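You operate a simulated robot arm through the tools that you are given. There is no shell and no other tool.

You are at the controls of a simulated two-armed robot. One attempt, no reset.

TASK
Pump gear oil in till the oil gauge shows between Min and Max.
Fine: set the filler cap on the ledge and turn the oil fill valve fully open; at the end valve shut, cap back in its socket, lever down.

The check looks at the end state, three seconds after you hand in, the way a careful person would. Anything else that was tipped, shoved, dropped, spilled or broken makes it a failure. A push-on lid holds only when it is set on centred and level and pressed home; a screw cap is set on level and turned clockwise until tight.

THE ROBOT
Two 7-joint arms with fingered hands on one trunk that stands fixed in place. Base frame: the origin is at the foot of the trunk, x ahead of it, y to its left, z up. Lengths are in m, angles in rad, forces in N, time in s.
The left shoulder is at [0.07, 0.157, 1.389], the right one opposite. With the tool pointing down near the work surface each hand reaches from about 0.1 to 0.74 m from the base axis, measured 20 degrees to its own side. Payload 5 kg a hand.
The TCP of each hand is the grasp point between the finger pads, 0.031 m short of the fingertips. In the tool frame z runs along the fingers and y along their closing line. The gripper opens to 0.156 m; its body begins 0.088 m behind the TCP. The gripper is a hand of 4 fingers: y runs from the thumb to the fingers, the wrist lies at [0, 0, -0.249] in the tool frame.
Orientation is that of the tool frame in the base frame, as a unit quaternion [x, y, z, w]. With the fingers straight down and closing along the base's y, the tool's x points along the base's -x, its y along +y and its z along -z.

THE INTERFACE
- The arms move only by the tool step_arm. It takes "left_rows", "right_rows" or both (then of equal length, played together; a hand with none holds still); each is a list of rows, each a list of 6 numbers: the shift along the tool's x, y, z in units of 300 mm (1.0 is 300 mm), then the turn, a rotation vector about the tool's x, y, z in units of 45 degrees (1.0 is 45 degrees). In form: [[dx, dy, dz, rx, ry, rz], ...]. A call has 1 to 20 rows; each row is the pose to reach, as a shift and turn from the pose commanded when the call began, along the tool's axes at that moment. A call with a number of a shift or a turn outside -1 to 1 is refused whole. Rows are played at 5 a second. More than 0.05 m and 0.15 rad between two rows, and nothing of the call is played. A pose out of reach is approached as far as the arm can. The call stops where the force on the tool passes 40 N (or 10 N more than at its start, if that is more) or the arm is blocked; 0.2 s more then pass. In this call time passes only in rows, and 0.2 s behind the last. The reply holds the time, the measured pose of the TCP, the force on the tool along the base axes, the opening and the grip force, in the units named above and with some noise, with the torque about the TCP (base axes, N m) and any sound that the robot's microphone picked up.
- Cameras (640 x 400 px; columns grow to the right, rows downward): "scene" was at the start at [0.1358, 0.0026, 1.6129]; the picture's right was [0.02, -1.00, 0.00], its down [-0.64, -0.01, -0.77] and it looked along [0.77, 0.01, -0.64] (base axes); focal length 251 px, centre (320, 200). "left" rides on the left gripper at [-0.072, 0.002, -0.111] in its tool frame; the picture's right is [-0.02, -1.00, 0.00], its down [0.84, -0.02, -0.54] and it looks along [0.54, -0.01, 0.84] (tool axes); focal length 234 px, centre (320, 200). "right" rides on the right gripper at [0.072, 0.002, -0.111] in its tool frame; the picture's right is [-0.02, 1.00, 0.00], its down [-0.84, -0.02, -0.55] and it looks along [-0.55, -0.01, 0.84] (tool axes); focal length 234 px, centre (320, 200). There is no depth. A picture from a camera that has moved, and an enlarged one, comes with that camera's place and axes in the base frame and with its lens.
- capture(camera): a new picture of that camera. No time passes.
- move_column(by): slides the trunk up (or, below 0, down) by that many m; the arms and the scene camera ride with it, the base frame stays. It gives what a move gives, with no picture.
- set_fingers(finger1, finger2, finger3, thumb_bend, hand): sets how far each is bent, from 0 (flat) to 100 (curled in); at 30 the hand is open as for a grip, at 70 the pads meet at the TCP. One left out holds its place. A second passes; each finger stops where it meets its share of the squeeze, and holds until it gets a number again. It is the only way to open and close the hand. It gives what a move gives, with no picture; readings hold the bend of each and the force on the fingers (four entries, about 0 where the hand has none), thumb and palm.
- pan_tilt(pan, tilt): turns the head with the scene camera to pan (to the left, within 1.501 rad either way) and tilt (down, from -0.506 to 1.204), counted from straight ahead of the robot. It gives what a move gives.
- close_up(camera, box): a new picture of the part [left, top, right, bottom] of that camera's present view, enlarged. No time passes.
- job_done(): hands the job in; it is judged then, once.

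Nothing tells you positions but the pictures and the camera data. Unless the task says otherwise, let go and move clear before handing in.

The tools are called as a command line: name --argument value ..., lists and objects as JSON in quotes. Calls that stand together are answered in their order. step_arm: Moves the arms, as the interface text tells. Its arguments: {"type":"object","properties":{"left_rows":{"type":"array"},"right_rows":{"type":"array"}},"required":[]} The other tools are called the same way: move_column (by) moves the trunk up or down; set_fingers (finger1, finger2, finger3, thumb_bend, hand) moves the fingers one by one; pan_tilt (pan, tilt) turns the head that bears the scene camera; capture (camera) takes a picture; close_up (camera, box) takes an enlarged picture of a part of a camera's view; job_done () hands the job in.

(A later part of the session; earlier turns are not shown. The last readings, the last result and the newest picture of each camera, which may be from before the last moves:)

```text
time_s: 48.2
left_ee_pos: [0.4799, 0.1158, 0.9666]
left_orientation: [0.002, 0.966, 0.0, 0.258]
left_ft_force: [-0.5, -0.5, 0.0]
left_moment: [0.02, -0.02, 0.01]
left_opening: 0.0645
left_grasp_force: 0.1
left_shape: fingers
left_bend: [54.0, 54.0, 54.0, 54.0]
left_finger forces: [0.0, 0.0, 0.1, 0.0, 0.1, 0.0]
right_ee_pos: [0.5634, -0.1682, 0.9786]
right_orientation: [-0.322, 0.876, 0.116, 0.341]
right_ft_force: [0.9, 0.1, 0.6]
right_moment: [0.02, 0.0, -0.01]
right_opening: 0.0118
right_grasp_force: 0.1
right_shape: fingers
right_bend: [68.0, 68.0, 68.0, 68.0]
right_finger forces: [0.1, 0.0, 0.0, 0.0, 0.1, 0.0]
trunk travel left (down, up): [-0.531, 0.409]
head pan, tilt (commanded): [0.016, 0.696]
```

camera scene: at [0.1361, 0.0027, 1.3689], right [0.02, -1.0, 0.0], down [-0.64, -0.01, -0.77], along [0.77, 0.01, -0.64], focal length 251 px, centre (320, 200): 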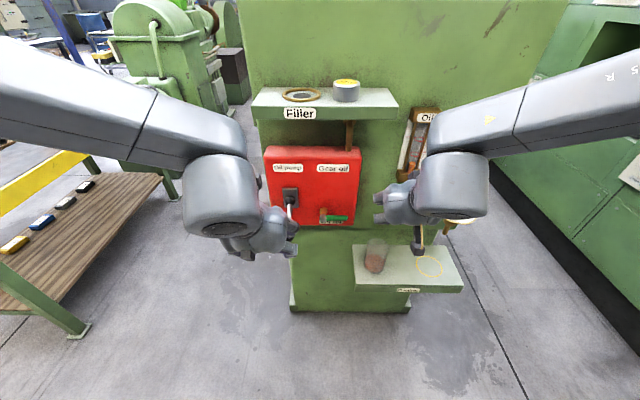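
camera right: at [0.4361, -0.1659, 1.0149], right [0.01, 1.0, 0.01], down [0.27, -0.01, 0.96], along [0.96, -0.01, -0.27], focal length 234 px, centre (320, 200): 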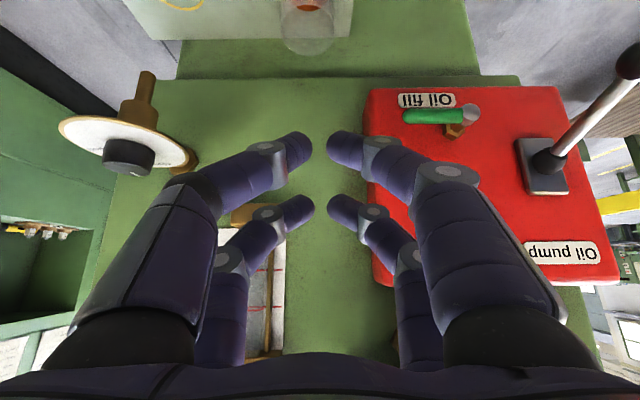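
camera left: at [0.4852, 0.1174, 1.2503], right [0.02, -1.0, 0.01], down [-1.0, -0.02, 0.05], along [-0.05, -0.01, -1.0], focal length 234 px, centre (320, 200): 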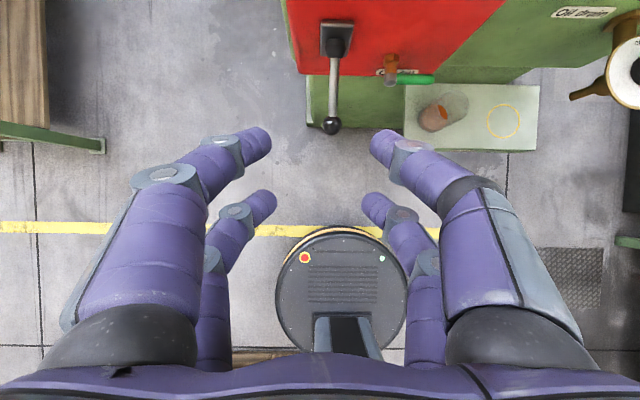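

Yaw worked. To make a slimmer pusher I want to curl one pair of fingers away; I'll curl finger 1 to identify which it is.

set_fingers --hand "right" --finger1 100

capture --camera "right"

```text
time_s: 49.2
left_ee_pos: [0.4789, 0.1149, 0.9661]
left_orientation: [0.002, 0.966, -0.001, 0.257]
left_ft_force: [0.3, 0.0, 0.4]
left_moment: [-0.03, -0.02, 0.01]
left_opening: 0.0643
left_grasp_force: 0.1
left_shape: fingers
left_bend: [54.0, 54.0, 54.0, 54.0]
left_finger forces: [0.0, 0.1, 0.0, 0.0, 0.0, 0.0]
right_ee_pos: [0.5634, -0.1678, 0.9781]
right_orientation: [-0.32, 0.876, 0.116, 0.341]
right_ft_force: [1.0, 0.1, 0.4]
right_moment: [0.01, 0.01, -0.03]
right_opening: 0.0102
right_grasp_force: 0.1
right_shape: fingers
right_bend: [83.0, 68.0, 68.0, 66.0]
right_finger forces: [0.0, 0.0, 0.1, 0.0, 0.1, 0.1]
trunk travel left (down, up): [-0.531, 0.409]
head pan, tilt (commanded): [0.016, 0.696]
```

```text
taken
camera right: at [0.4635, -0.2488, 1.0129], right [-0.63, 0.78, 0.0], down [0.2, 0.16, 0.97], along [0.75, 0.61, -0.26], focal length 234 px, centre (320, 200)
```

right: 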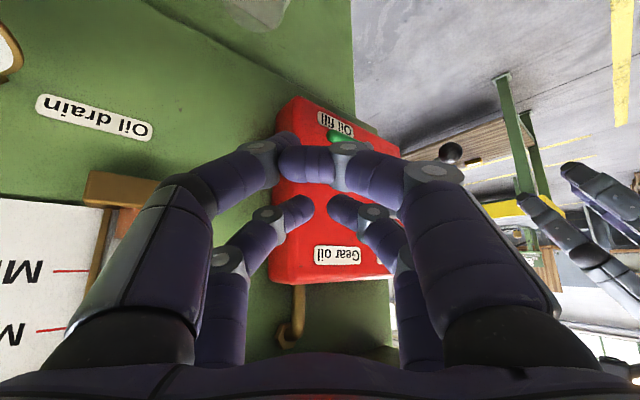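

Finger 1 opposes the thumb in the lower pair. I'll restore it, then pitch the hand up to about 78° while moving to a staging point above and right of the valve handle.

set_fingers --hand "right" --finger1 68 --finger2 68 --finger3 68 --thumb_bend 68

step_arm --right_rows '[[-0.006, 0.008, 0.042, 0, -0.135, 0], [-0.013, 0.015, 0.084, 0, -0.27, 0], [-0.02, 0.023, 0.125, 0, -0.405, 0], [-0.026, 0.031, 0.167, 0, -0.54, 0], [-0.033, 0.038, 0.209, 0, -0.675, 0], [-0.039, 0.046, 0.251, 0, -0.8, 0]]'

capture --camera "right"

capture --camera "scene"

```text
time_s: 50.2
left_ee_pos: [0.4784, 0.1149, 0.9672]
left_orientation: [0.002, 0.966, -0.001, 0.258]
left_ft_force: [-0.3, 0.6, 0.2]
left_moment: [-0.03, -0.01, -0.04]
left_opening: 0.0646
left_grasp_force: 0.0
left_shape: fingers
left_bend: [54.0, 54.0, 54.0, 54.0]
left_finger forces: [0.1, 0.0, 0.0, 0.0, 0.0, 0.0]
right_ee_pos: [0.5633, -0.1672, 0.9803]
right_orientation: [-0.323, 0.875, 0.117, 0.341]
right_ft_force: [0.0, 0.4, -0.2]
right_moment: [-0.03, -0.01, 0.02]
right_opening: 0.0116
right_grasp_force: 0.1
right_shape: fingers
right_bend: [68.0, 68.0, 68.0, 68.0]
right_finger forces: [0.0, 0.0, 0.0, 0.0, 0.0, 0.1]
trunk travel left (down, up): [-0.531, 0.409]
head pan, tilt (commanded): [0.016, 0.696]
```

```text
time_s: 51.6
left_ee_pos: [0.4792, 0.1152, 0.9658]
left_orientation: [0.002, 0.966, 0.0, 0.259]
left_ft_force: [0.7, -0.3, 0.2]
left_moment: [0.02, 0.02, 0.01]
left_opening: 0.0647
left_grasp_force: 0.0
left_shape: fingers
left_bend: [54.0, 54.0, 54.0, 54.0]
left_finger forces: [0.1, 0.0, 0.0, 0.0, 0.1, 0.0]
right_ee_pos: [0.5981, -0.1301, 0.9411]
right_orientation: [-0.276, 0.746, 0.201, 0.572]
right_ft_force: [0.3, 0.9, 0.1]
right_moment: [-0.05, 0.04, 0.08]
right_opening: 0.0113
right_grasp_force: 0.1
right_shape: fingers
right_bend: [68.0, 68.0, 68.0, 68.0]
right_finger forces: [0.0, 0.0, 0.0, 0.1, 0.0, 0.0]
right hand out of reach, approached as far as the arm can: row 6
trunk travel left (down, up): [-0.531, 0.409]
head pan, tilt (commanded): [0.016, 0.696]
```

```text
taken
camera right: at [0.5005, -0.2104, 0.8998], right [-0.64, 0.77, 0.01], down [-0.23, -0.2, 0.95], along [0.74, 0.61, 0.3], focal length 234 px, centre (320, 200)
```

right: 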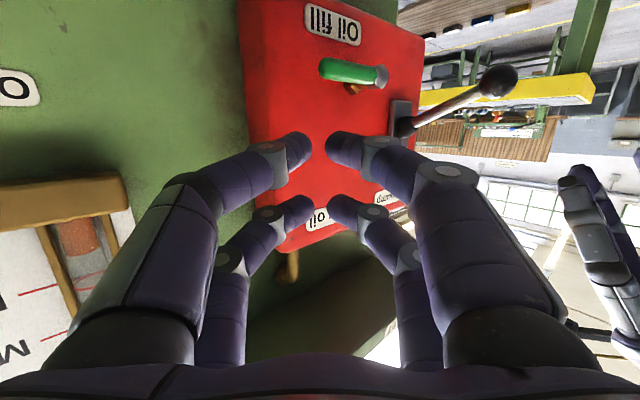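

```text
taken
camera scene: at [0.1371, 0.0009, 1.3686], right [0.02, -1.0, 0.0], down [-0.64, -0.01, -0.77], along [0.77, 0.01, -0.64], focal length 251 px, centre (320, 200)
```

scene: 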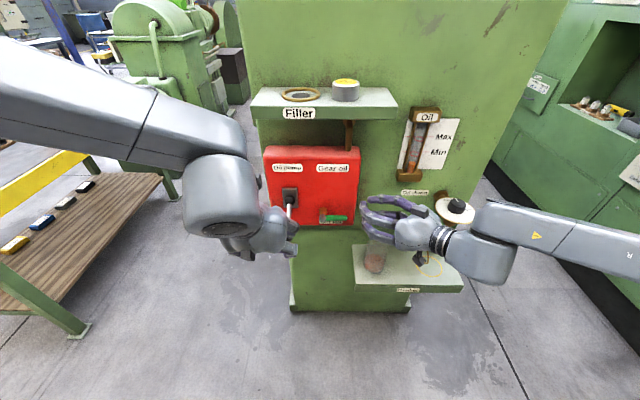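

The hand is near-horizontal, aimed at the valve. I'll move forward to just above the green handle.

step_arm --right_rows '[[-0.001, 0.005, 0.08, 0, 0, 0], [-0.001, 0.01, 0.16, 0, 0, 0], [-0.002, 0.015, 0.22, 0, 0, 0]]'

capture --camera "right"

close_up --camera "scene" --box '[290, 160, 410, 260]'

capture --camera "left"

```text
time_s: 52.4
left_ee_pos: [0.4794, 0.1175, 0.9657]
left_orientation: [0.002, 0.966, -0.001, 0.258]
left_ft_force: [0.2, 0.2, -0.3]
left_moment: [-0.02, 0.07, -0.02]
left_opening: 0.0643
left_grasp_force: 0.1
left_shape: fingers
left_bend: [54.0, 54.0, 54.0, 54.0]
left_finger forces: [0.0, 0.0, 0.0, 0.0, 0.0, 0.1]
right_ee_pos: [0.6361, -0.1023, 0.9532]
right_orientation: [-0.279, 0.749, 0.2, 0.567]
right_ft_force: [0.3, -0.9, 0.5]
right_moment: [0.01, -0.01, 0.0]
right_opening: 0.0113
right_grasp_force: 0.0
right_shape: fingers
right_bend: [68.0, 68.0, 68.0, 68.0]
right_finger forces: [0.1, 0.0, 0.0, 0.0, 0.0, 0.0]
right hand out of reach, approached as far as the arm can: row 1, 2, 3
trunk travel left (down, up): [-0.531, 0.409]
head pan, tilt (commanded): [0.016, 0.696]
```

```text
taken
camera right: at [0.5381, -0.1839, 0.9143], right [-0.64, 0.77, 0.01], down [-0.22, -0.19, 0.96], along [0.74, 0.61, 0.29], focal length 234 px, centre (320, 200)
```

right: 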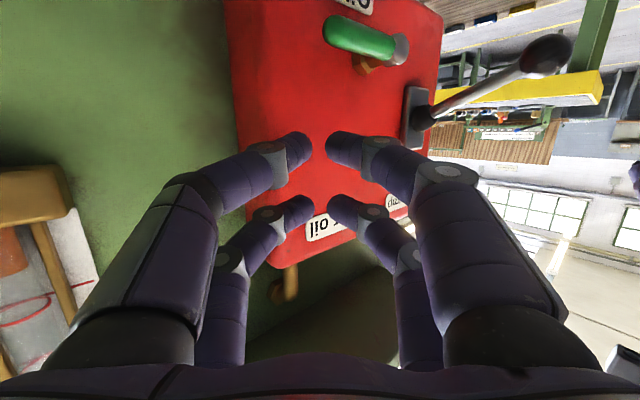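

```text
4.00 times, centred on (350, 210) of scene
camera zoom: at [0.1356, 0.0033, 1.3689], right [0.02, -1.0, 0.0], down [-0.64, -0.01, -0.77], along [0.77, 0.01, -0.64], focal length 1004 px, centre (200, 160)
```

zoom: 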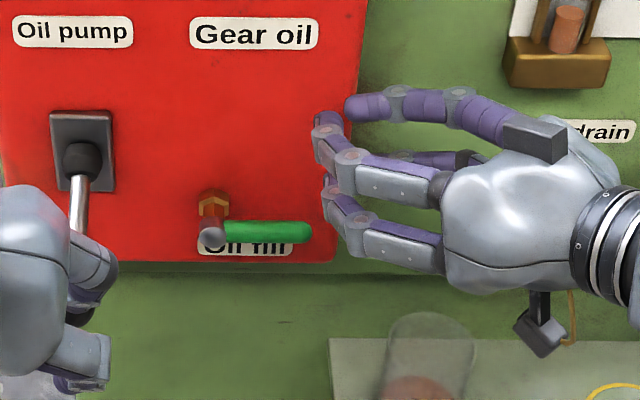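

```text
taken
camera left: at [0.4851, 0.1181, 1.1001], right [0.02, -1.0, 0.01], down [-1.0, -0.02, 0.05], along [-0.05, -0.01, -1.0], focal length 234 px, centre (320, 200)
```

left: 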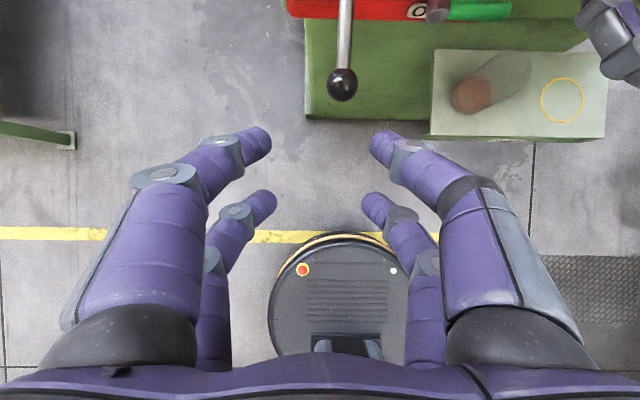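

The hand is close, but its low end is limited. I'll shift the left hand up out of the way and nudge the right one forward, then use the column for the downward push.

step_arm --left_rows '[[-0.027, 0.056, -0.113, 0, 0, 0], [-0.053, 0.111, -0.226, 0, 0, 0], [-0.08, 0.167, -0.339, 0, 0, 0]]' --right_rows '[[-0.01, 0.008, 0.034, 0, 0, 0], [-0.02, 0.015, 0.068, 0, 0, 0], [-0.03, 0.023, 0.103, 0, 0, 0]]'

```text
time_s: 53.2
left_ee_pos: [0.449, 0.1666, 1.0684]
left_orientation: [0.002, 0.966, 0.0, 0.258]
left_ft_force: [0.7, 0.3, 0.5]
left_moment: [-0.03, 0.01, -0.03]
left_opening: 0.0645
left_grasp_force: 0.1
left_shape: fingers
left_bend: [54.0, 54.0, 54.0, 54.0]
left_finger forces: [0.0, 0.0, 0.1, 0.0, 0.0, 0.0]
right_ee_pos: [0.6543, -0.0816, 0.9676]
right_orientation: [-0.278, 0.749, 0.199, 0.567]
right_ft_force: [0.0, -0.2, -0.2]
right_moment: [0.0, 0.0, -0.05]
right_opening: 0.0112
right_grasp_force: 0.1
right_shape: fingers
right_bend: [68.0, 68.0, 68.0, 68.0]
right_finger forces: [0.0, 0.0, 0.0, 0.0, 0.0, 0.0]
right hand out of reach, approached as far as the arm can: row 1, 2, 3
trunk travel left (down, up): [-0.531, 0.409]
head pan, tilt (commanded): [0.016, 0.696]
```

move_column --by -0.05

close_up --camera "scene" --box '[290, 140, 410, 240]'

capture --camera "right"

capture --camera "left"

```text
time_s: 54.1
left_ee_pos: [0.4485, 0.1654, 1.0184]
left_orientation: [0.002, 0.966, 0.0, 0.258]
left_ft_force: [-0.5, -0.2, 0.3]
left_moment: [-0.02, 0.01, 0.02]
left_opening: 0.0645
left_grasp_force: 0.1
left_shape: fingers
left_bend: [54.0, 54.0, 54.0, 54.0]
left_finger forces: [0.1, 0.0, 0.0, 0.0, 0.0, 0.0]
right_ee_pos: [0.6537, -0.082, 0.9182]
right_orientation: [-0.278, 0.748, 0.2, 0.568]
right_ft_force: [-0.3, 0.9, -0.7]
right_moment: [-0.02, -0.02, -0.01]
right_opening: 0.0113
right_grasp_force: 0.0
right_shape: fingers
right_bend: [68.0, 68.0, 68.0, 68.0]
right_finger forces: [0.0, 0.0, 0.1, 0.0, 0.0, 0.0]
trunk travel left (down, up): [-0.481, 0.459]
head pan, tilt (commanded): [0.016, 0.696]
```

```text
4.00 times, centred on (350, 190) of scene
camera zoom: at [0.1355, 0.0027, 1.319], right [0.02, -1.0, 0.0], down [-0.64, -0.01, -0.77], along [0.77, 0.01, -0.64], focal length 1004 px, centre (200, 240)
```

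zoom: 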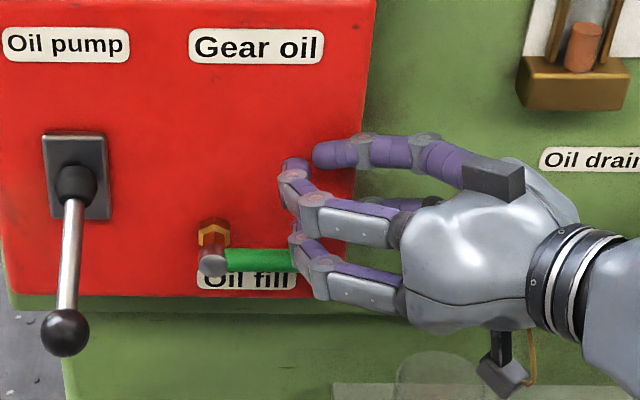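

```text
taken
camera right: at [0.556, -0.1632, 0.8776], right [-0.64, 0.77, 0.01], down [-0.22, -0.19, 0.96], along [0.74, 0.61, 0.29], focal length 234 px, centre (320, 200)
```

right: 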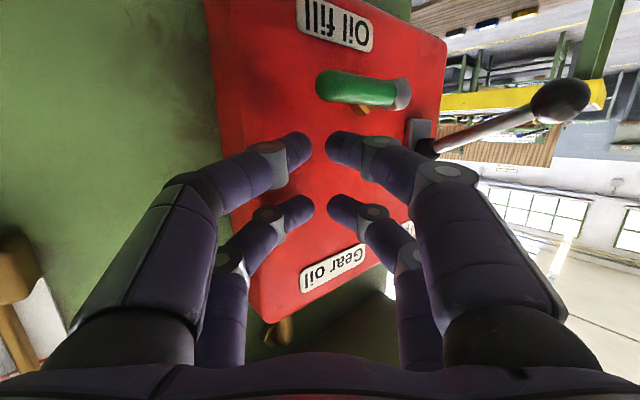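

```text
taken
camera left: at [0.4555, 0.1672, 1.1533], right [0.02, -1.0, 0.01], down [-1.0, -0.02, 0.05], along [-0.05, -0.01, -1.0], focal length 234 px, centre (320, 200)
```

left: 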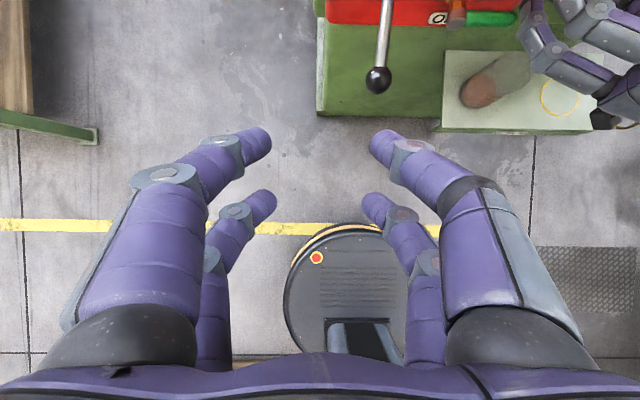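

The fingertips are just right of the handle tip, so I'll shift about 28 mm left to get above the handle.

step_arm --right_rows '[[-0.009, 0.036, 0.029, 0, 0, 0], [-0.018, 0.071, 0.057, 0, 0, 0]]'

close_up --camera "scene" --box '[290, 140, 410, 240]'

close_up --camera "left" --box '[360, 0, 640, 140]'

capture --camera "right"

```text
time_s: 54.7
left_ee_pos: [0.4494, 0.1661, 1.0191]
left_orientation: [0.002, 0.966, -0.001, 0.258]
left_ft_force: [-0.2, -0.3, 0.4]
left_moment: [0.01, -0.01, 0.0]
left_opening: 0.0645
left_grasp_force: 0.1
left_shape: fingers
left_bend: [54.0, 54.0, 54.0, 54.0]
left_finger forces: [0.0, 0.0, 0.0, 0.0, 0.1, 0.1]
right_ee_pos: [0.6535, -0.057, 0.9226]
right_orientation: [-0.279, 0.75, 0.2, 0.565]
right_ft_force: [-0.1, -0.3, -0.1]
right_moment: [-0.02, 0.02, 0.0]
right_opening: 0.0115
right_grasp_force: 0.1
right_shape: fingers
right_bend: [68.0, 68.0, 68.0, 68.0]
right_finger forces: [0.0, 0.0, 0.0, 0.0, 0.0, 0.0]
right hand out of reach, approached as far as the arm can: row 2
trunk travel left (down, up): [-0.481, 0.459]
head pan, tilt (commanded): [0.016, 0.696]
```

```text
4.00 times, centred on (350, 190) of scene
camera zoom: at [0.1357, 0.0028, 1.3189], right [0.02, -1.0, 0.0], down [-0.64, -0.01, -0.77], along [0.77, 0.01, -0.64], focal length 1004 px, centre (200, 240)
```

zoom: 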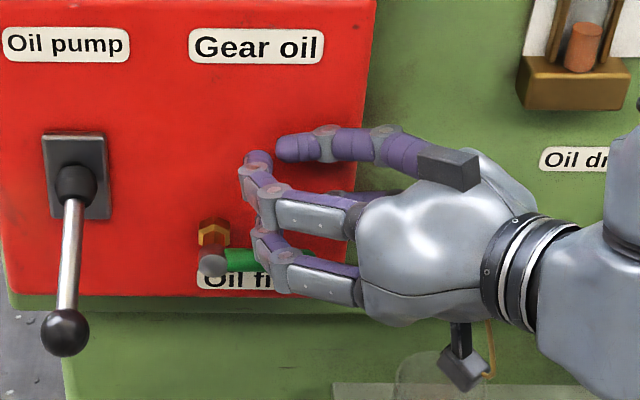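

```text
2.29 times, centred on (500, 70) of left
camera zoom: at [0.4557, 0.1673, 1.1531], right [0.02, -1.0, 0.01], down [-1.0, -0.02, 0.05], along [-0.05, -0.01, -1.0], focal length 535 px, centre (-91, 497)
```

zoom: 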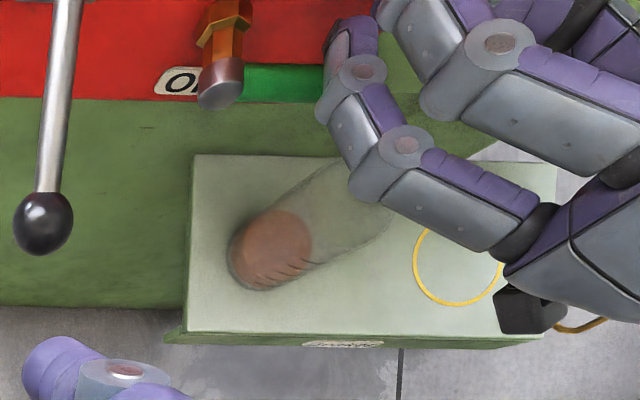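

```text
taken
camera right: at [0.5553, -0.1386, 0.8842], right [-0.64, 0.77, 0.01], down [-0.21, -0.19, 0.96], along [0.74, 0.61, 0.29], focal length 234 px, centre (320, 200)
```

right: 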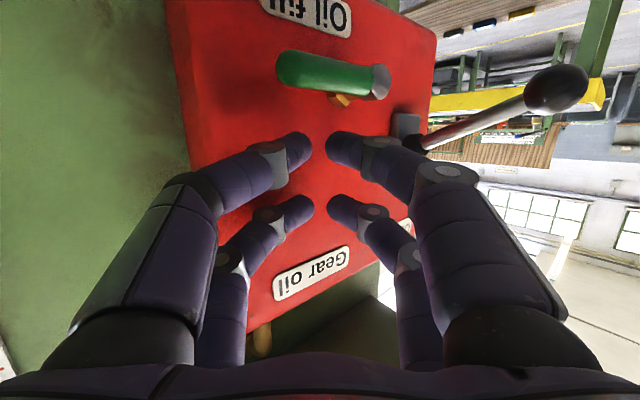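

The lower finger pair is now directly above the handle. I'll press down in small column steps, watching the force.

move_column --by -0.02

move_column --by -0.01

close_up --camera "scene" --box '[290, 130, 410, 230]'

capture --camera "right"

```text
time_s: 55.4
left_ee_pos: [0.4491, 0.1664, 0.999]
left_orientation: [0.001, 0.966, 0.0, 0.258]
left_ft_force: [-0.5, 1.0, 1.0]
left_moment: [-0.01, -0.02, -0.01]
left_opening: 0.0643
left_grasp_force: 0.1
left_shape: fingers
left_bend: [54.0, 54.0, 54.0, 54.0]
left_finger forces: [0.0, 0.1, 0.1, 0.0, 0.0, 0.1]
right_ee_pos: [0.6527, -0.0566, 0.9029]
right_orientation: [-0.28, 0.75, 0.201, 0.564]
right_ft_force: [0.0, 0.1, -0.1]
right_moment: [0.02, 0.04, -0.01]
right_opening: 0.0113
right_grasp_force: 0.0
right_shape: fingers
right_bend: [68.0, 68.0, 68.0, 68.0]
right_finger forces: [0.0, 0.0, 0.1, 0.1, 0.0, 0.0]
trunk travel left (down, up): [-0.461, 0.479]
head pan, tilt (commanded): [0.016, 0.696]
```

```text
time_s: 55.9
left_ee_pos: [0.4473, 0.1654, 0.9908]
left_orientation: [0.002, 0.966, 0.0, 0.26]
left_ft_force: [-0.4, -0.4, -0.3]
left_moment: [-0.02, -0.03, -0.02]
left_opening: 0.0648
left_grasp_force: 0.1
left_shape: fingers
left_bend: [54.0, 54.0, 54.0, 54.0]
left_finger forces: [0.0, 0.0, 0.0, 0.1, 0.1, 0.1]
right_ee_pos: [0.6528, -0.0564, 0.899]
right_orientation: [-0.279, 0.747, 0.199, 0.569]
right_ft_force: [2.2, 2.4, 26.4]
right_moment: [0.74, -0.38, -0.01]
right_opening: 0.0109
right_grasp_force: 13.0
right_shape: fingers
right_bend: [68.0, 68.0, 68.0, 68.0]
right_finger forces: [26.5, 0.0, 0.0, 0.1, 0.0, 0.0]
trunk travel left (down, up): [-0.451, 0.489]
head pan, tilt (commanded): [0.016, 0.696]
```

```text
4.00 times, centred on (350, 180) of scene
camera zoom: at [0.1332, 0.0032, 1.2897], right [0.02, -1.0, 0.0], down [-0.64, -0.01, -0.77], along [0.77, 0.01, -0.64], focal length 1004 px, centre (200, 280)
```

zoom: 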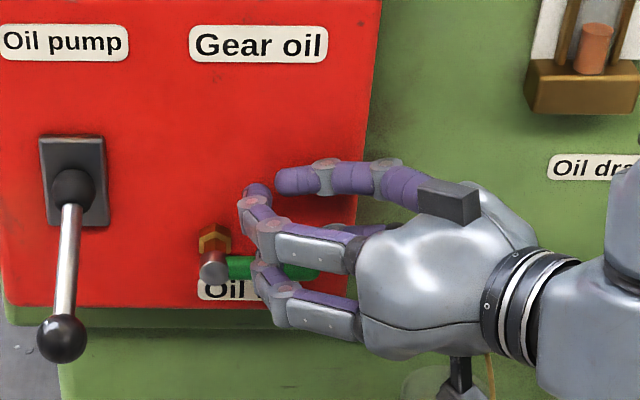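

```text
taken
camera right: at [0.5553, -0.1376, 0.8594], right [-0.64, 0.77, 0.0], down [-0.22, -0.19, 0.96], along [0.73, 0.61, 0.29], focal length 234 px, centre (320, 200)
```

right: 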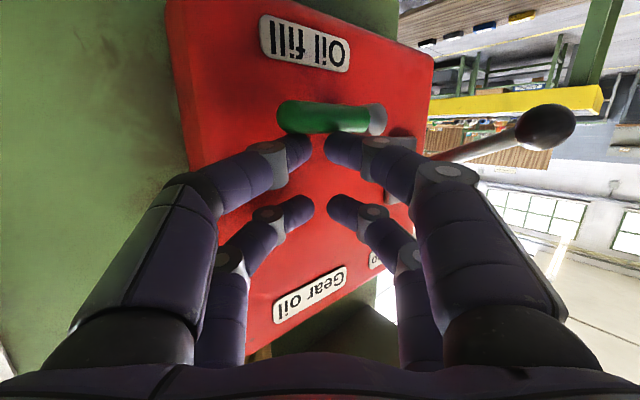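

The handle resists downward with about 26 N and no motion, so down is its stop. It must turn upward, so I'll back off, go underneath, and push up.

move_column --by 0.025

step_arm --right_rows '[[0, 0, -0.1, 0, 0, 0], [0, 0, -0.2, 0, 0, 0], [0, -0.05, -0.25, 0, 0, 0]]'

close_up --camera "scene" --box '[290, 130, 410, 230]'

```text
time_s: 56.6
left_ee_pos: [0.4499, 0.1655, 1.0148]
left_orientation: [0.002, 0.966, -0.001, 0.258]
left_ft_force: [0.0, -0.5, 0.1]
left_moment: [-0.02, 0.03, -0.01]
left_opening: 0.0643
left_grasp_force: 0.0
left_shape: fingers
left_bend: [54.0, 54.0, 54.0, 54.0]
left_finger forces: [0.1, 0.0, 0.0, 0.0, 0.0, 0.0]
right_ee_pos: [0.6524, -0.0568, 0.9157]
right_orientation: [-0.279, 0.751, 0.2, 0.564]
right_ft_force: [1.3, 0.1, -0.5]
right_moment: [0.01, -0.05, -0.03]
right_opening: 0.0113
right_grasp_force: 0.0
right_shape: fingers
right_bend: [68.0, 68.0, 68.0, 68.0]
right_finger forces: [0.1, 0.0, 0.0, 0.1, 0.1, 0.1]
trunk travel left (down, up): [-0.476, 0.464]
head pan, tilt (commanded): [0.016, 0.696]
```

```text
time_s: 57.4
left_ee_pos: [0.4496, 0.1651, 1.0144]
left_orientation: [0.001, 0.966, 0.0, 0.259]
left_ft_force: [-0.3, -0.1, 1.0]
left_moment: [0.05, -0.02, -0.01]
left_opening: 0.0644
left_grasp_force: 0.1
left_shape: fingers
left_bend: [54.0, 54.0, 54.0, 54.0]
left_finger forces: [0.0, 0.0, 0.1, 0.1, 0.1, 0.1]
right_ee_pos: [0.609, -0.1185, 0.9395]
right_orientation: [-0.278, 0.751, 0.2, 0.565]
right_ft_force: [0.0, 0.3, -0.3]
right_moment: [0.02, 0.04, 0.01]
right_opening: 0.0112
right_grasp_force: 0.1
right_shape: fingers
right_bend: [68.0, 68.0, 68.0, 68.0]
right_finger forces: [0.0, 0.1, 0.0, 0.1, 0.0, 0.0]
trunk travel left (down, up): [-0.476, 0.464]
head pan, tilt (commanded): [0.016, 0.696]
```

```text
4.00 times, centred on (350, 180) of scene
camera zoom: at [0.1357, 0.0017, 1.3139], right [0.02, -1.0, 0.0], down [-0.64, -0.01, -0.77], along [0.77, 0.01, -0.64], focal length 1004 px, centre (200, 280)
```

zoom: 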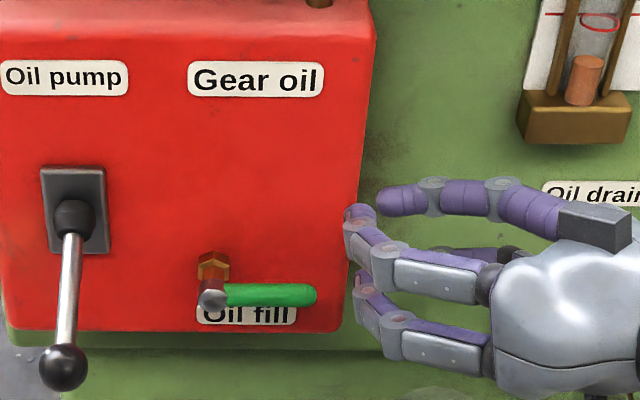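

move_column --by -0.07

move_column --by -0.07

capture --camera "scene"

capture --camera "right"

capture --camera "left"

```text
time_s: 58.5
left_ee_pos: [0.4495, 0.1652, 0.9446]
left_orientation: [0.002, 0.966, -0.001, 0.258]
left_ft_force: [-0.5, 0.1, 0.2]
left_moment: [0.01, 0.0, -0.02]
left_opening: 0.0645
left_grasp_force: 0.0
left_shape: fingers
left_bend: [54.0, 54.0, 54.0, 54.0]
left_finger forces: [0.0, 0.0, 0.0, 0.0, 0.0, 0.1]
right_ee_pos: [0.6072, -0.116, 0.8701]
right_orientation: [-0.279, 0.751, 0.199, 0.565]
right_ft_force: [0.4, 0.5, 0.0]
right_moment: [0.01, 0.02, 0.02]
right_opening: 0.011
right_grasp_force: 0.0
right_shape: fingers
right_bend: [68.0, 68.0, 68.0, 68.0]
right_finger forces: [0.0, 0.0, 0.1, 0.0, 0.0, 0.0]
trunk travel left (down, up): [-0.406, 0.534]
head pan, tilt (commanded): [0.016, 0.696]
```

```text
time_s: 59.6
left_ee_pos: [0.4494, 0.163, 0.8744]
left_orientation: [0.001, 0.966, 0.0, 0.259]
left_ft_force: [-0.4, -0.5, 0.4]
left_moment: [-0.01, 0.0, -0.01]
left_opening: 0.0647
left_grasp_force: 0.1
left_shape: fingers
left_bend: [54.0, 54.0, 54.0, 54.0]
left_finger forces: [0.1, 0.0, 0.1, 0.0, 0.0, 0.0]
right_ee_pos: [0.6078, -0.1164, 0.8002]
right_orientation: [-0.28, 0.75, 0.201, 0.565]
right_ft_force: [0.2, -0.1, 0.1]
right_moment: [-0.01, 0.05, -0.02]
right_opening: 0.0112
right_grasp_force: 0.1
right_shape: fingers
right_bend: [68.0, 68.0, 68.0, 68.0]
right_finger forces: [0.0, 0.0, 0.0, 0.0, 0.0, 0.1]
trunk travel left (down, up): [-0.336, 0.604]
head pan, tilt (commanded): [0.016, 0.696]
```

```text
taken
camera scene: at [0.1355, 0.0026, 1.174], right [0.02, -1.0, 0.0], down [-0.64, -0.01, -0.77], along [0.77, 0.01, -0.64], focal length 251 px, centre (320, 200)
```

scene: 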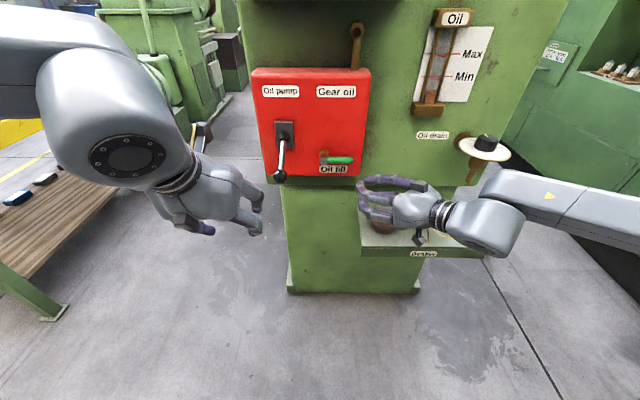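

```text
taken
camera right: at [0.5102, -0.1976, 0.762], right [-0.64, 0.77, 0.01], down [-0.22, -0.19, 0.96], along [0.74, 0.61, 0.29], focal length 234 px, centre (320, 200)
```

right: 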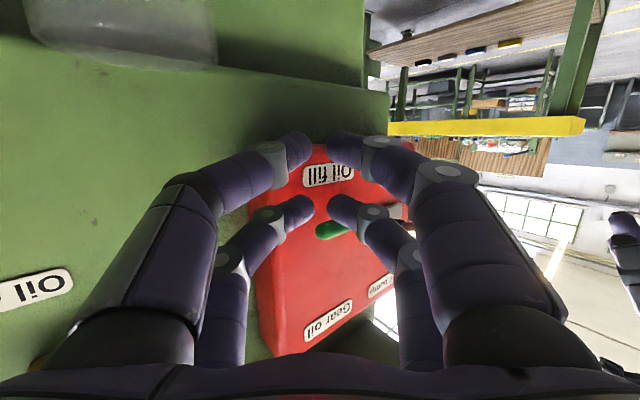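

```text
taken
camera left: at [0.4556, 0.1671, 1.0083], right [0.02, -1.0, 0.01], down [-1.0, -0.02, 0.05], along [-0.05, -0.01, -1.0], focal length 234 px, centre (320, 200)
```

left: 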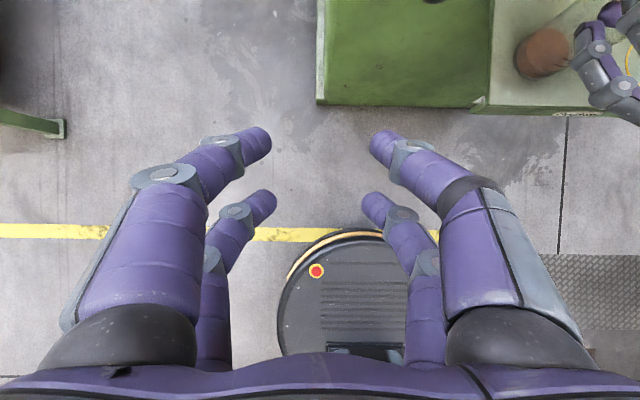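

move_column --by -0.015

step_arm --right_rows '[[-0.018, 0.01, 0.061, 0, 0, 0], [-0.036, 0.02, 0.122, 0, 0, 0], [-0.054, 0.03, 0.184, 0, 0, 0]]'

capture --camera "right"

close_up --camera "scene" --box '[290, 120, 410, 220]'

```text
time_s: 60.2
left_ee_pos: [0.4494, 0.1651, 0.8584]
left_orientation: [0.002, 0.966, 0.0, 0.258]
left_ft_force: [-0.3, 0.2, -0.6]
left_moment: [-0.02, -0.02, -0.01]
left_opening: 0.0644
left_grasp_force: 0.0
left_shape: fingers
left_bend: [54.0, 54.0, 54.0, 54.0]
left_finger forces: [0.0, 0.0, 0.0, 0.0, 0.0, 0.0]
right_ee_pos: [0.6072, -0.1167, 0.7859]
right_orientation: [-0.279, 0.75, 0.2, 0.565]
right_ft_force: [0.7, -0.6, -0.6]
right_moment: [0.03, 0.02, 0.0]
right_opening: 0.0114
right_grasp_force: 0.1
right_shape: fingers
right_bend: [68.0, 68.0, 68.0, 68.0]
right_finger forces: [0.0, 0.1, 0.0, 0.0, 0.0, 0.1]
trunk travel left (down, up): [-0.321, 0.619]
head pan, tilt (commanded): [0.016, 0.696]
```

```text
time_s: 61.0
left_ee_pos: [0.4493, 0.1662, 0.8599]
left_orientation: [0.002, 0.966, -0.001, 0.259]
left_ft_force: [-1.1, 0.6, 0.0]
left_moment: [-0.01, 0.01, 0.01]
left_opening: 0.0646
left_grasp_force: 0.1
left_shape: fingers
left_bend: [54.0, 54.0, 54.0, 54.0]
left_finger forces: [0.0, 0.0, 0.1, 0.0, 0.0, 0.0]
right_ee_pos: [0.6474, -0.071, 0.7839]
right_orientation: [-0.28, 0.75, 0.201, 0.565]
right_ft_force: [-0.7, -0.5, 0.5]
right_moment: [-0.02, 0.01, -0.02]
right_opening: 0.0116
right_grasp_force: 0.0
right_shape: fingers
right_bend: [68.0, 68.0, 68.0, 68.0]
right_finger forces: [0.0, 0.0, 0.0, 0.0, 0.0, 0.0]
trunk travel left (down, up): [-0.321, 0.619]
head pan, tilt (commanded): [0.016, 0.696]
```

```text
taken
camera right: at [0.5487, -0.1534, 0.7463], right [-0.64, 0.77, 0.01], down [-0.21, -0.19, 0.96], along [0.74, 0.61, 0.29], focal length 234 px, centre (320, 200)
```

right: 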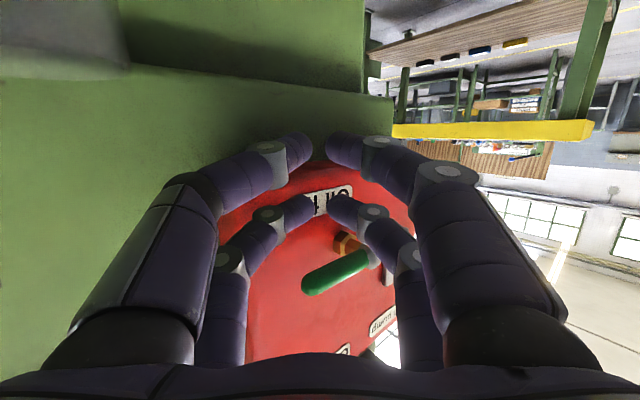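

```text
4.00 times, centred on (350, 170) of scene
camera zoom: at [0.1362, 0.0031, 1.1588], right [0.02, -1.0, 0.0], down [-0.64, -0.01, -0.77], along [0.77, 0.01, -0.64], focal length 1004 px, centre (200, 320)
```

zoom: 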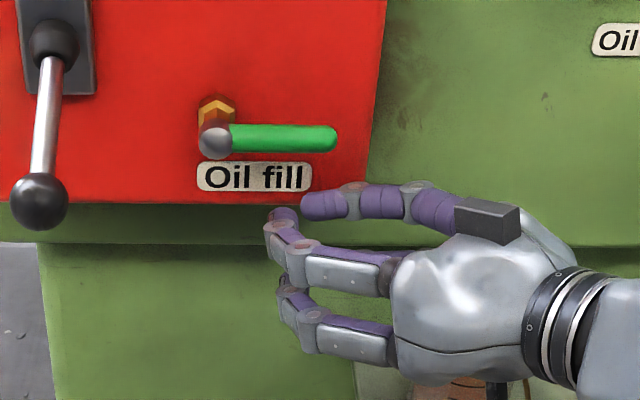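

The fingertips are just below the handle. I'll push upward with the arm (force-limited) and check if it turns.

step_arm --right_rows '[[0.008, -0.031, -0.025, 0, 0, 0], [-0.056, -0.032, -0.043, 0, 0, 0], [-0.124, -0.033, -0.063, 0, 0, 0], [-0.165, -0.036, -0.077, 0, 0, 0], [-0.206, -0.038, -0.09, 0, 0, 0]]'

close_up --camera "scene" --box '[290, 120, 410, 220]'

capture --camera "right"

```text
time_s: 62.2
left_ee_pos: [0.4491, 0.1648, 0.8595]
left_orientation: [0.001, 0.966, 0.0, 0.258]
left_ft_force: [-0.1, 0.3, 0.3]
left_moment: [0.0, -0.01, 0.0]
left_opening: 0.0646
left_grasp_force: 0.0
left_shape: fingers
left_bend: [54.0, 54.0, 54.0, 54.0]
left_finger forces: [0.1, 0.0, 0.0, 0.1, 0.0, 0.0]
right_ee_pos: [0.6452, -0.0893, 0.8514]
right_orientation: [-0.28, 0.75, 0.2, 0.565]
right_ft_force: [-0.3, 0.6, -1.7]
right_moment: [0.0, 0.0, 0.0]
right_opening: 0.0114
right_grasp_force: 0.5
right_shape: fingers
right_bend: [68.0, 68.0, 68.0, 68.0]
right_finger forces: [0.1, 0.4, 0.0, 0.0, 0.0, 0.1]
trunk travel left (down, up): [-0.321, 0.619]
head pan, tilt (commanded): [0.016, 0.696]
```

```text
4.00 times, centred on (350, 170) of scene
camera zoom: at [0.1357, 0.0025, 1.1589], right [0.02, -1.0, 0.0], down [-0.64, -0.01, -0.77], along [0.77, 0.01, -0.64], focal length 1004 px, centre (200, 320)
```

zoom: 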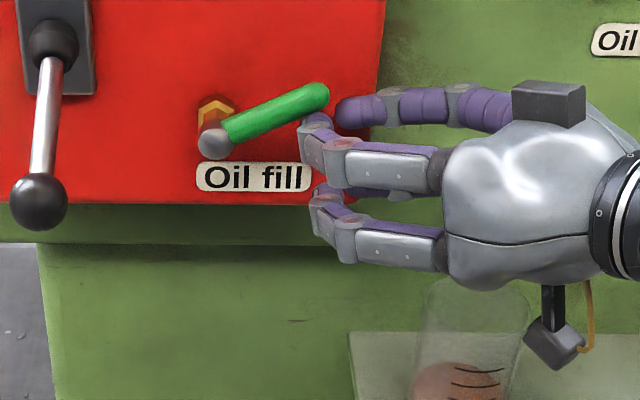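

```text
taken
camera right: at [0.5472, -0.1698, 0.8138], right [-0.64, 0.77, 0.01], down [-0.22, -0.19, 0.96], along [0.74, 0.61, 0.29], focal length 234 px, centre (320, 200)
```

right: 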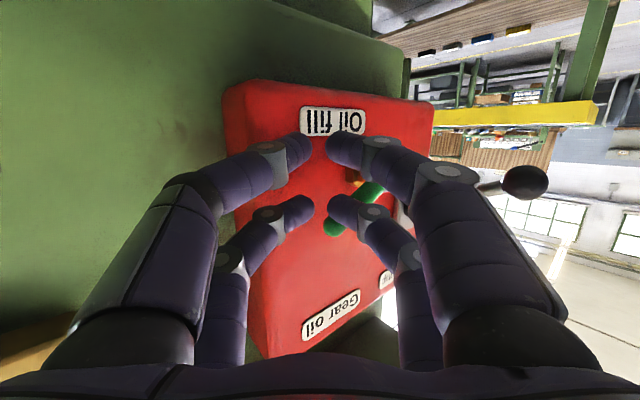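

It turns upward easily. I'll continue along the arc to bring it vertical.

step_arm --right_rows '[[-0.047, 0.019, 0.012, 0, 0, 0], [-0.079, 0.041, 0.023, 0, 0, 0], [-0.121, 0.074, 0.04, 0, 0, 0], [-0.138, 0.096, 0.056, 0, 0, 0]]'

close_up --camera "scene" --box '[290, 110, 410, 210]'

capture --camera "right"

```text
time_s: 63.2
left_ee_pos: [0.4495, 0.1654, 0.8586]
left_orientation: [0.002, 0.966, 0.0, 0.258]
left_ft_force: [-0.6, 0.7, 0.7]
left_moment: [0.02, 0.0, 0.0]
left_opening: 0.0643
left_grasp_force: 0.1
left_shape: fingers
left_bend: [54.0, 54.0, 54.0, 54.0]
left_finger forces: [0.1, 0.0, 0.1, 0.0, 0.0, 0.1]
right_ee_pos: [0.6486, -0.0455, 0.8868]
right_orientation: [-0.279, 0.75, 0.201, 0.565]
right_ft_force: [-0.6, -0.9, 0.6]
right_moment: [0.02, 0.0, 0.02]
right_opening: 0.0113
right_grasp_force: 0.1
right_shape: fingers
right_bend: [68.0, 69.0, 68.0, 68.0]
right_finger forces: [0.1, 0.9, 0.1, 0.0, 0.1, 0.1]
trunk travel left (down, up): [-0.321, 0.619]
head pan, tilt (commanded): [0.016, 0.696]
```

```text
4.00 times, centred on (350, 160) of scene
camera zoom: at [0.1357, 0.0022, 1.1589], right [0.02, -1.0, 0.0], down [-0.64, -0.01, -0.77], along [0.77, 0.01, -0.64], focal length 1004 px, centre (200, 360)
```

zoom: 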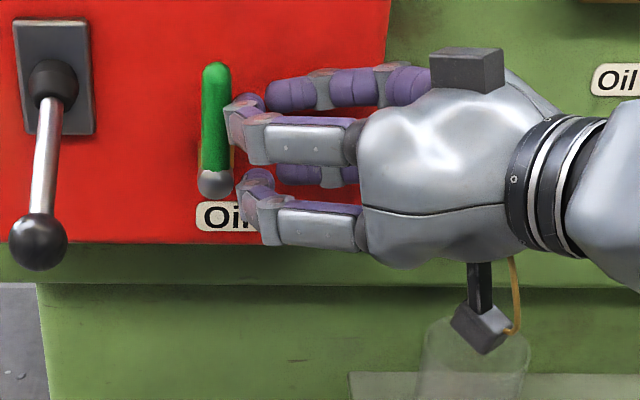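

```text
taken
camera right: at [0.5513, -0.1268, 0.8479], right [-0.64, 0.77, 0.01], down [-0.21, -0.19, 0.96], along [0.74, 0.61, 0.29], focal length 234 px, centre (320, 200)
```

right: 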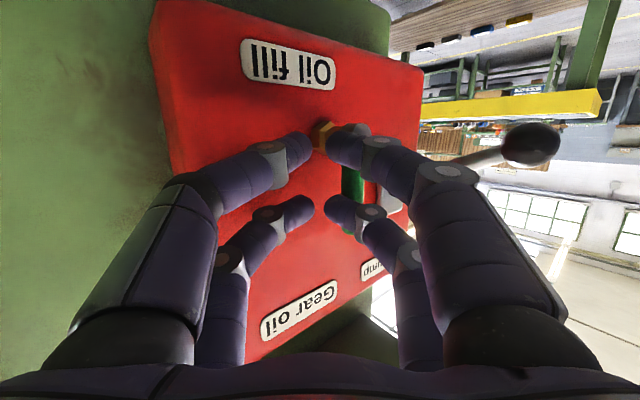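

It is nearly vertical. I'll press a little more to make sure it reaches its open stop.

step_arm --right_rows '[[-0.004, 0.015, 0.012, 0, 0, 0], [-0.008, 0.031, 0.025, 0, 0, 0]]'

close_up --camera "scene" --box '[290, 110, 410, 210]'

```text
time_s: 63.8
left_ee_pos: [0.4482, 0.1651, 0.8602]
left_orientation: [0.003, 0.966, 0.0, 0.258]
left_ft_force: [0.0, 0.5, 0.2]
left_moment: [-0.02, 0.0, -0.02]
left_opening: 0.0646
left_grasp_force: 0.0
left_shape: fingers
left_bend: [54.0, 54.0, 54.0, 54.0]
left_finger forces: [0.1, 0.0, 0.0, 0.0, 0.1, 0.0]
right_ee_pos: [0.6497, -0.0353, 0.887]
right_orientation: [-0.279, 0.75, 0.201, 0.564]
right_ft_force: [-4.2, -11.5, -1.1]
right_moment: [0.11, -0.01, -0.07]
right_opening: 0.011
right_grasp_force: 6.7
right_shape: fingers
right_bend: [68.0, 72.0, 67.0, 68.0]
right_finger forces: [0.2, 12.5, 0.0, 0.1, 0.0, 0.1]
trunk travel left (down, up): [-0.321, 0.619]
head pan, tilt (commanded): [0.016, 0.696]
```

```text
4.00 times, centred on (350, 160) of scene
camera zoom: at [0.1354, 0.001, 1.1589], right [0.01, -1.0, 0.0], down [-0.64, -0.01, -0.77], along [0.77, 0.01, -0.64], focal length 1004 px, centre (200, 360)
```

zoom: 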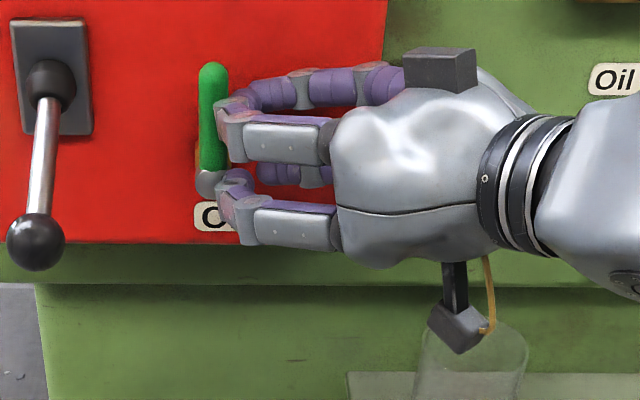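

The reaction force shows the handle is against its open stop and vertical, so the valve is fully open. Now I'll withdraw the right hand.

step_arm --right_rows '[[0.016, -0.064, -0.051, 0, 0, 0], [0.016, -0.064, -0.184, 0, 0, 0], [0.016, -0.064, -0.317, 0, 0, 0], [0.016, -0.064, -0.45, 0, 0, 0]]'

capture --camera "scene"

close_up --camera "scene" --box '[400, 0, 500, 130]'

```text
time_s: 64.8
left_ee_pos: [0.4491, 0.1643, 0.8601]
left_orientation: [0.003, 0.966, -0.001, 0.258]
left_ft_force: [-0.3, 0.0, 0.5]
left_moment: [-0.01, -0.03, 0.0]
left_opening: 0.0645
left_grasp_force: 0.0
left_shape: fingers
left_bend: [54.0, 54.0, 54.0, 54.0]
left_finger forces: [0.0, 0.0, 0.0, 0.1, 0.1, 0.0]
right_ee_pos: [0.5598, -0.1335, 0.9208]
right_orientation: [-0.28, 0.75, 0.201, 0.565]
right_ft_force: [0.9, -0.6, -0.5]
right_moment: [0.02, -0.04, -0.02]
right_opening: 0.0111
right_grasp_force: 0.0
right_shape: fingers
right_bend: [68.0, 68.0, 68.0, 68.0]
right_finger forces: [0.0, 0.0, 0.0, 0.0, 0.0, 0.0]
trunk travel left (down, up): [-0.321, 0.619]
head pan, tilt (commanded): [0.016, 0.696]
```

```text
taken
camera scene: at [0.1351, 0.0014, 1.1591], right [0.02, -1.0, 0.0], down [-0.64, -0.01, -0.77], along [0.77, 0.01, -0.64], focal length 251 px, centre (320, 200)
```

scene: 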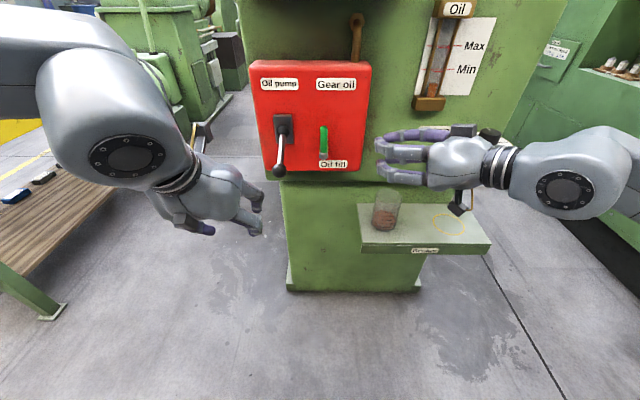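

```text
3.08 times, centred on (450, 65) of scene
camera zoom: at [0.1351, 0.0014, 1.1591], right [0.02, -1.0, 0.0], down [-0.64, -0.01, -0.77], along [0.77, 0.01, -0.64], focal length 772 px, centre (-80, 615)
```

zoom: 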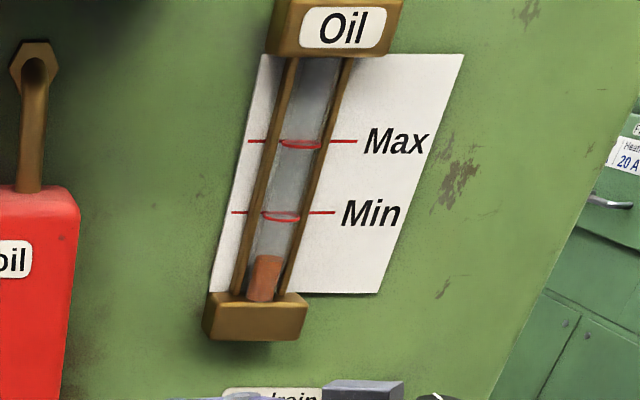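

The gauge is clearly visible with oil below Min. Next I'll orient the left hand (yaw about −40°) to grasp the pump lever ball.

step_arm --left_rows '[[-0.03, 0, 0.004, 0.074, 0, 0.128], [-0.06, 0, 0.009, 0.148, 0, 0.257], [-0.09, 0, 0.013, 0.222, 0, 0.385], [-0.12, 0, 0.017, 0.296, 0, 0.513], [-0.15, 0, 0.022, 0.37, 0, 0.642], [-0.178, 0, 0.026, 0.444, 0, 0.77]]'

capture --camera "left"

```text
time_s: 66.2
left_ee_pos: [0.4992, 0.1649, 0.8795]
left_orientation: [0.333, 0.907, -0.089, 0.241]
left_ft_force: [-0.6, -0.3, -0.3]
left_moment: [0.01, -0.04, 0.0]
left_opening: 0.0648
left_grasp_force: 0.0
left_shape: fingers
left_bend: [54.0, 54.0, 54.0, 54.0]
left_finger forces: [0.0, 0.0, 0.0, 0.0, 0.0, 0.1]
right_ee_pos: [0.5625, -0.1333, 0.9208]
right_orientation: [-0.28, 0.75, 0.201, 0.565]
right_ft_force: [0.0, 0.2, 0.8]
right_moment: [0.02, -0.02, 0.0]
right_opening: 0.0114
right_grasp_force: 0.2
right_shape: fingers
right_bend: [68.0, 68.0, 68.0, 68.0]
right_finger forces: [0.0, 0.0, 0.0, 0.0, 0.0, 0.0]
trunk travel left (down, up): [-0.321, 0.619]
head pan, tilt (commanded): [0.016, 0.696]
```

```text
taken
camera left: at [0.5056, 0.1614, 1.0124], right [-0.63, -0.78, 0.01], down [-0.77, 0.63, 0.05], along [-0.05, 0.02, -1.0], focal length 234 px, centre (320, 200)
```

left: 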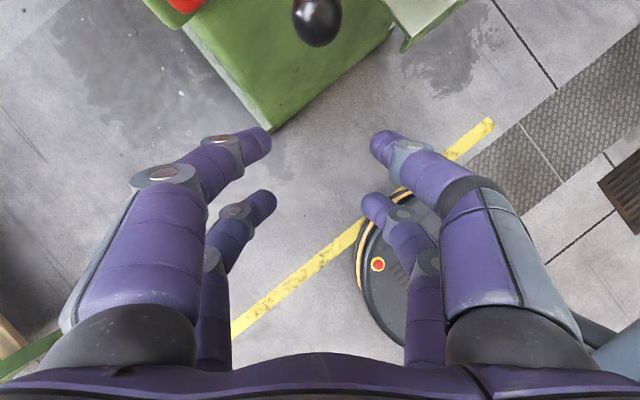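

step_arm --left_rows '[[-0.016, 0, 0.009, 0, -0.14, 0], [-0.033, 0, 0.019, 0, -0.28, 0], [-0.05, 0, 0.028, 0, -0.42, 0], [-0.066, 0, 0.038, 0, -0.56, 0], [-0.082, 0, 0.047, 0, -0.7, 0], [-0.098, 0, 0.056, 0, -0.84, 0], [-0.115, 0, 0.066, 0, -0.96, 0]]'

capture --camera "left"

capture --camera "scene"

```text
time_s: 67.8
left_ee_pos: [0.5311, 0.1398, 0.8799]
left_orientation: [0.276, 0.754, -0.204, 0.56]
left_ft_force: [-0.4, 0.4, 0.3]
left_moment: [0.05, -0.03, 0.0]
left_opening: 0.0644
left_grasp_force: 0.0
left_shape: fingers
left_bend: [54.0, 54.0, 54.0, 54.0]
left_finger forces: [0.1, 0.0, 0.0, 0.0, 0.0, 0.1]
right_ee_pos: [0.5615, -0.1342, 0.9222]
right_orientation: [-0.279, 0.75, 0.2, 0.565]
right_ft_force: [0.1, -0.2, -0.1]
right_moment: [0.0, 0.01, 0.04]
right_opening: 0.0113
right_grasp_force: 0.1
right_shape: fingers
right_bend: [68.0, 68.0, 68.0, 68.0]
right_finger forces: [0.1, 0.1, 0.0, 0.1, 0.1, 0.1]
trunk travel left (down, up): [-0.321, 0.619]
head pan, tilt (commanded): [0.016, 0.696]
```

```text
taken
camera left: at [0.4652, 0.196, 0.9817], right [-0.64, -0.77, 0.02], down [-0.6, 0.48, -0.65], along [0.48, -0.43, -0.76], focal length 234 px, centre (320, 200)
```

left: 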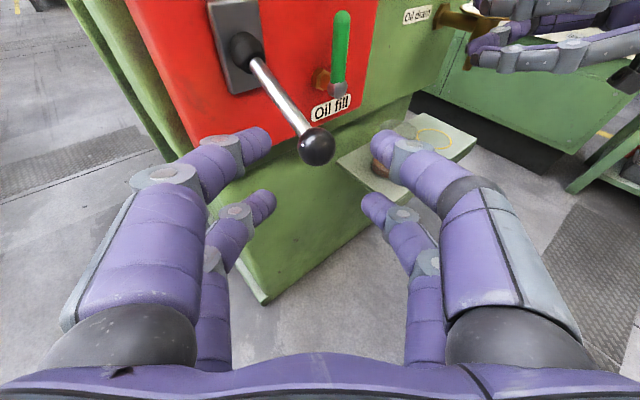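

```text
taken
camera scene: at [0.1357, 0.0026, 1.159], right [0.02, -1.0, 0.0], down [-0.64, -0.01, -0.77], along [0.77, 0.01, -0.64], focal length 251 px, centre (320, 200)
```

scene: 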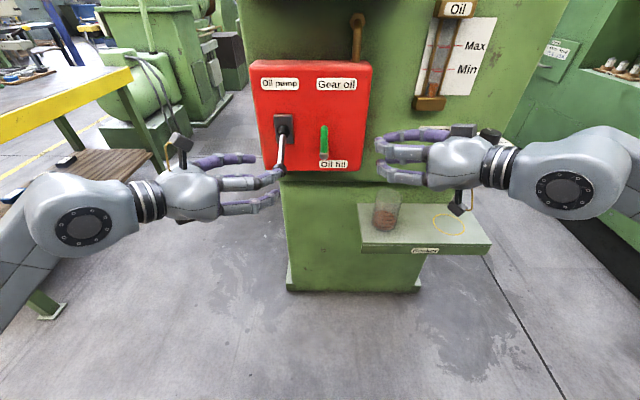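

The left camera gives an excellent view, with the ball straight ahead about 78 mm from the grasp point. I'll move in around it.

step_arm --left_rows '[[-0.005, 0.006, 0.104, 0, 0, 0], [-0.01, 0.011, 0.208, 0, 0, 0]]'

capture --camera "left"

```text
time_s: 68.4
left_ee_pos: [0.5788, 0.1016, 0.8627]
left_orientation: [0.276, 0.754, -0.205, 0.559]
left_ft_force: [-0.2, -0.4, -0.2]
left_moment: [-0.01, -0.02, 0.0]
left_opening: 0.0648
left_grasp_force: 0.1
left_shape: fingers
left_bend: [54.0, 54.0, 54.0, 54.0]
left_finger forces: [0.1, 0.1, 0.1, 0.0, 0.1, 0.1]
right_ee_pos: [0.5605, -0.1339, 0.9192]
right_orientation: [-0.278, 0.751, 0.199, 0.565]
right_ft_force: [0.7, -0.6, 0.0]
right_moment: [0.0, -0.04, 0.01]
right_opening: 0.0116
right_grasp_force: 0.0
right_shape: fingers
right_bend: [68.0, 68.0, 68.0, 68.0]
right_finger forces: [0.1, 0.1, 0.0, 0.0, 0.1, 0.0]
trunk travel left (down, up): [-0.321, 0.619]
head pan, tilt (commanded): [0.016, 0.696]
```

```text
taken
camera left: at [0.5143, 0.1587, 0.9664], right [-0.64, -0.77, 0.02], down [-0.6, 0.48, -0.64], along [0.48, -0.43, -0.76], focal length 234 px, centre (320, 200)
```

left: 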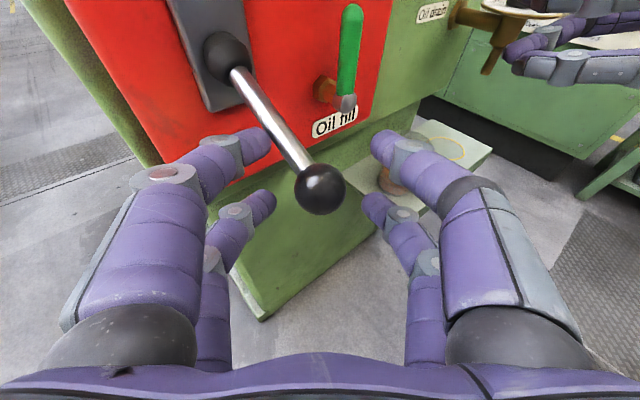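

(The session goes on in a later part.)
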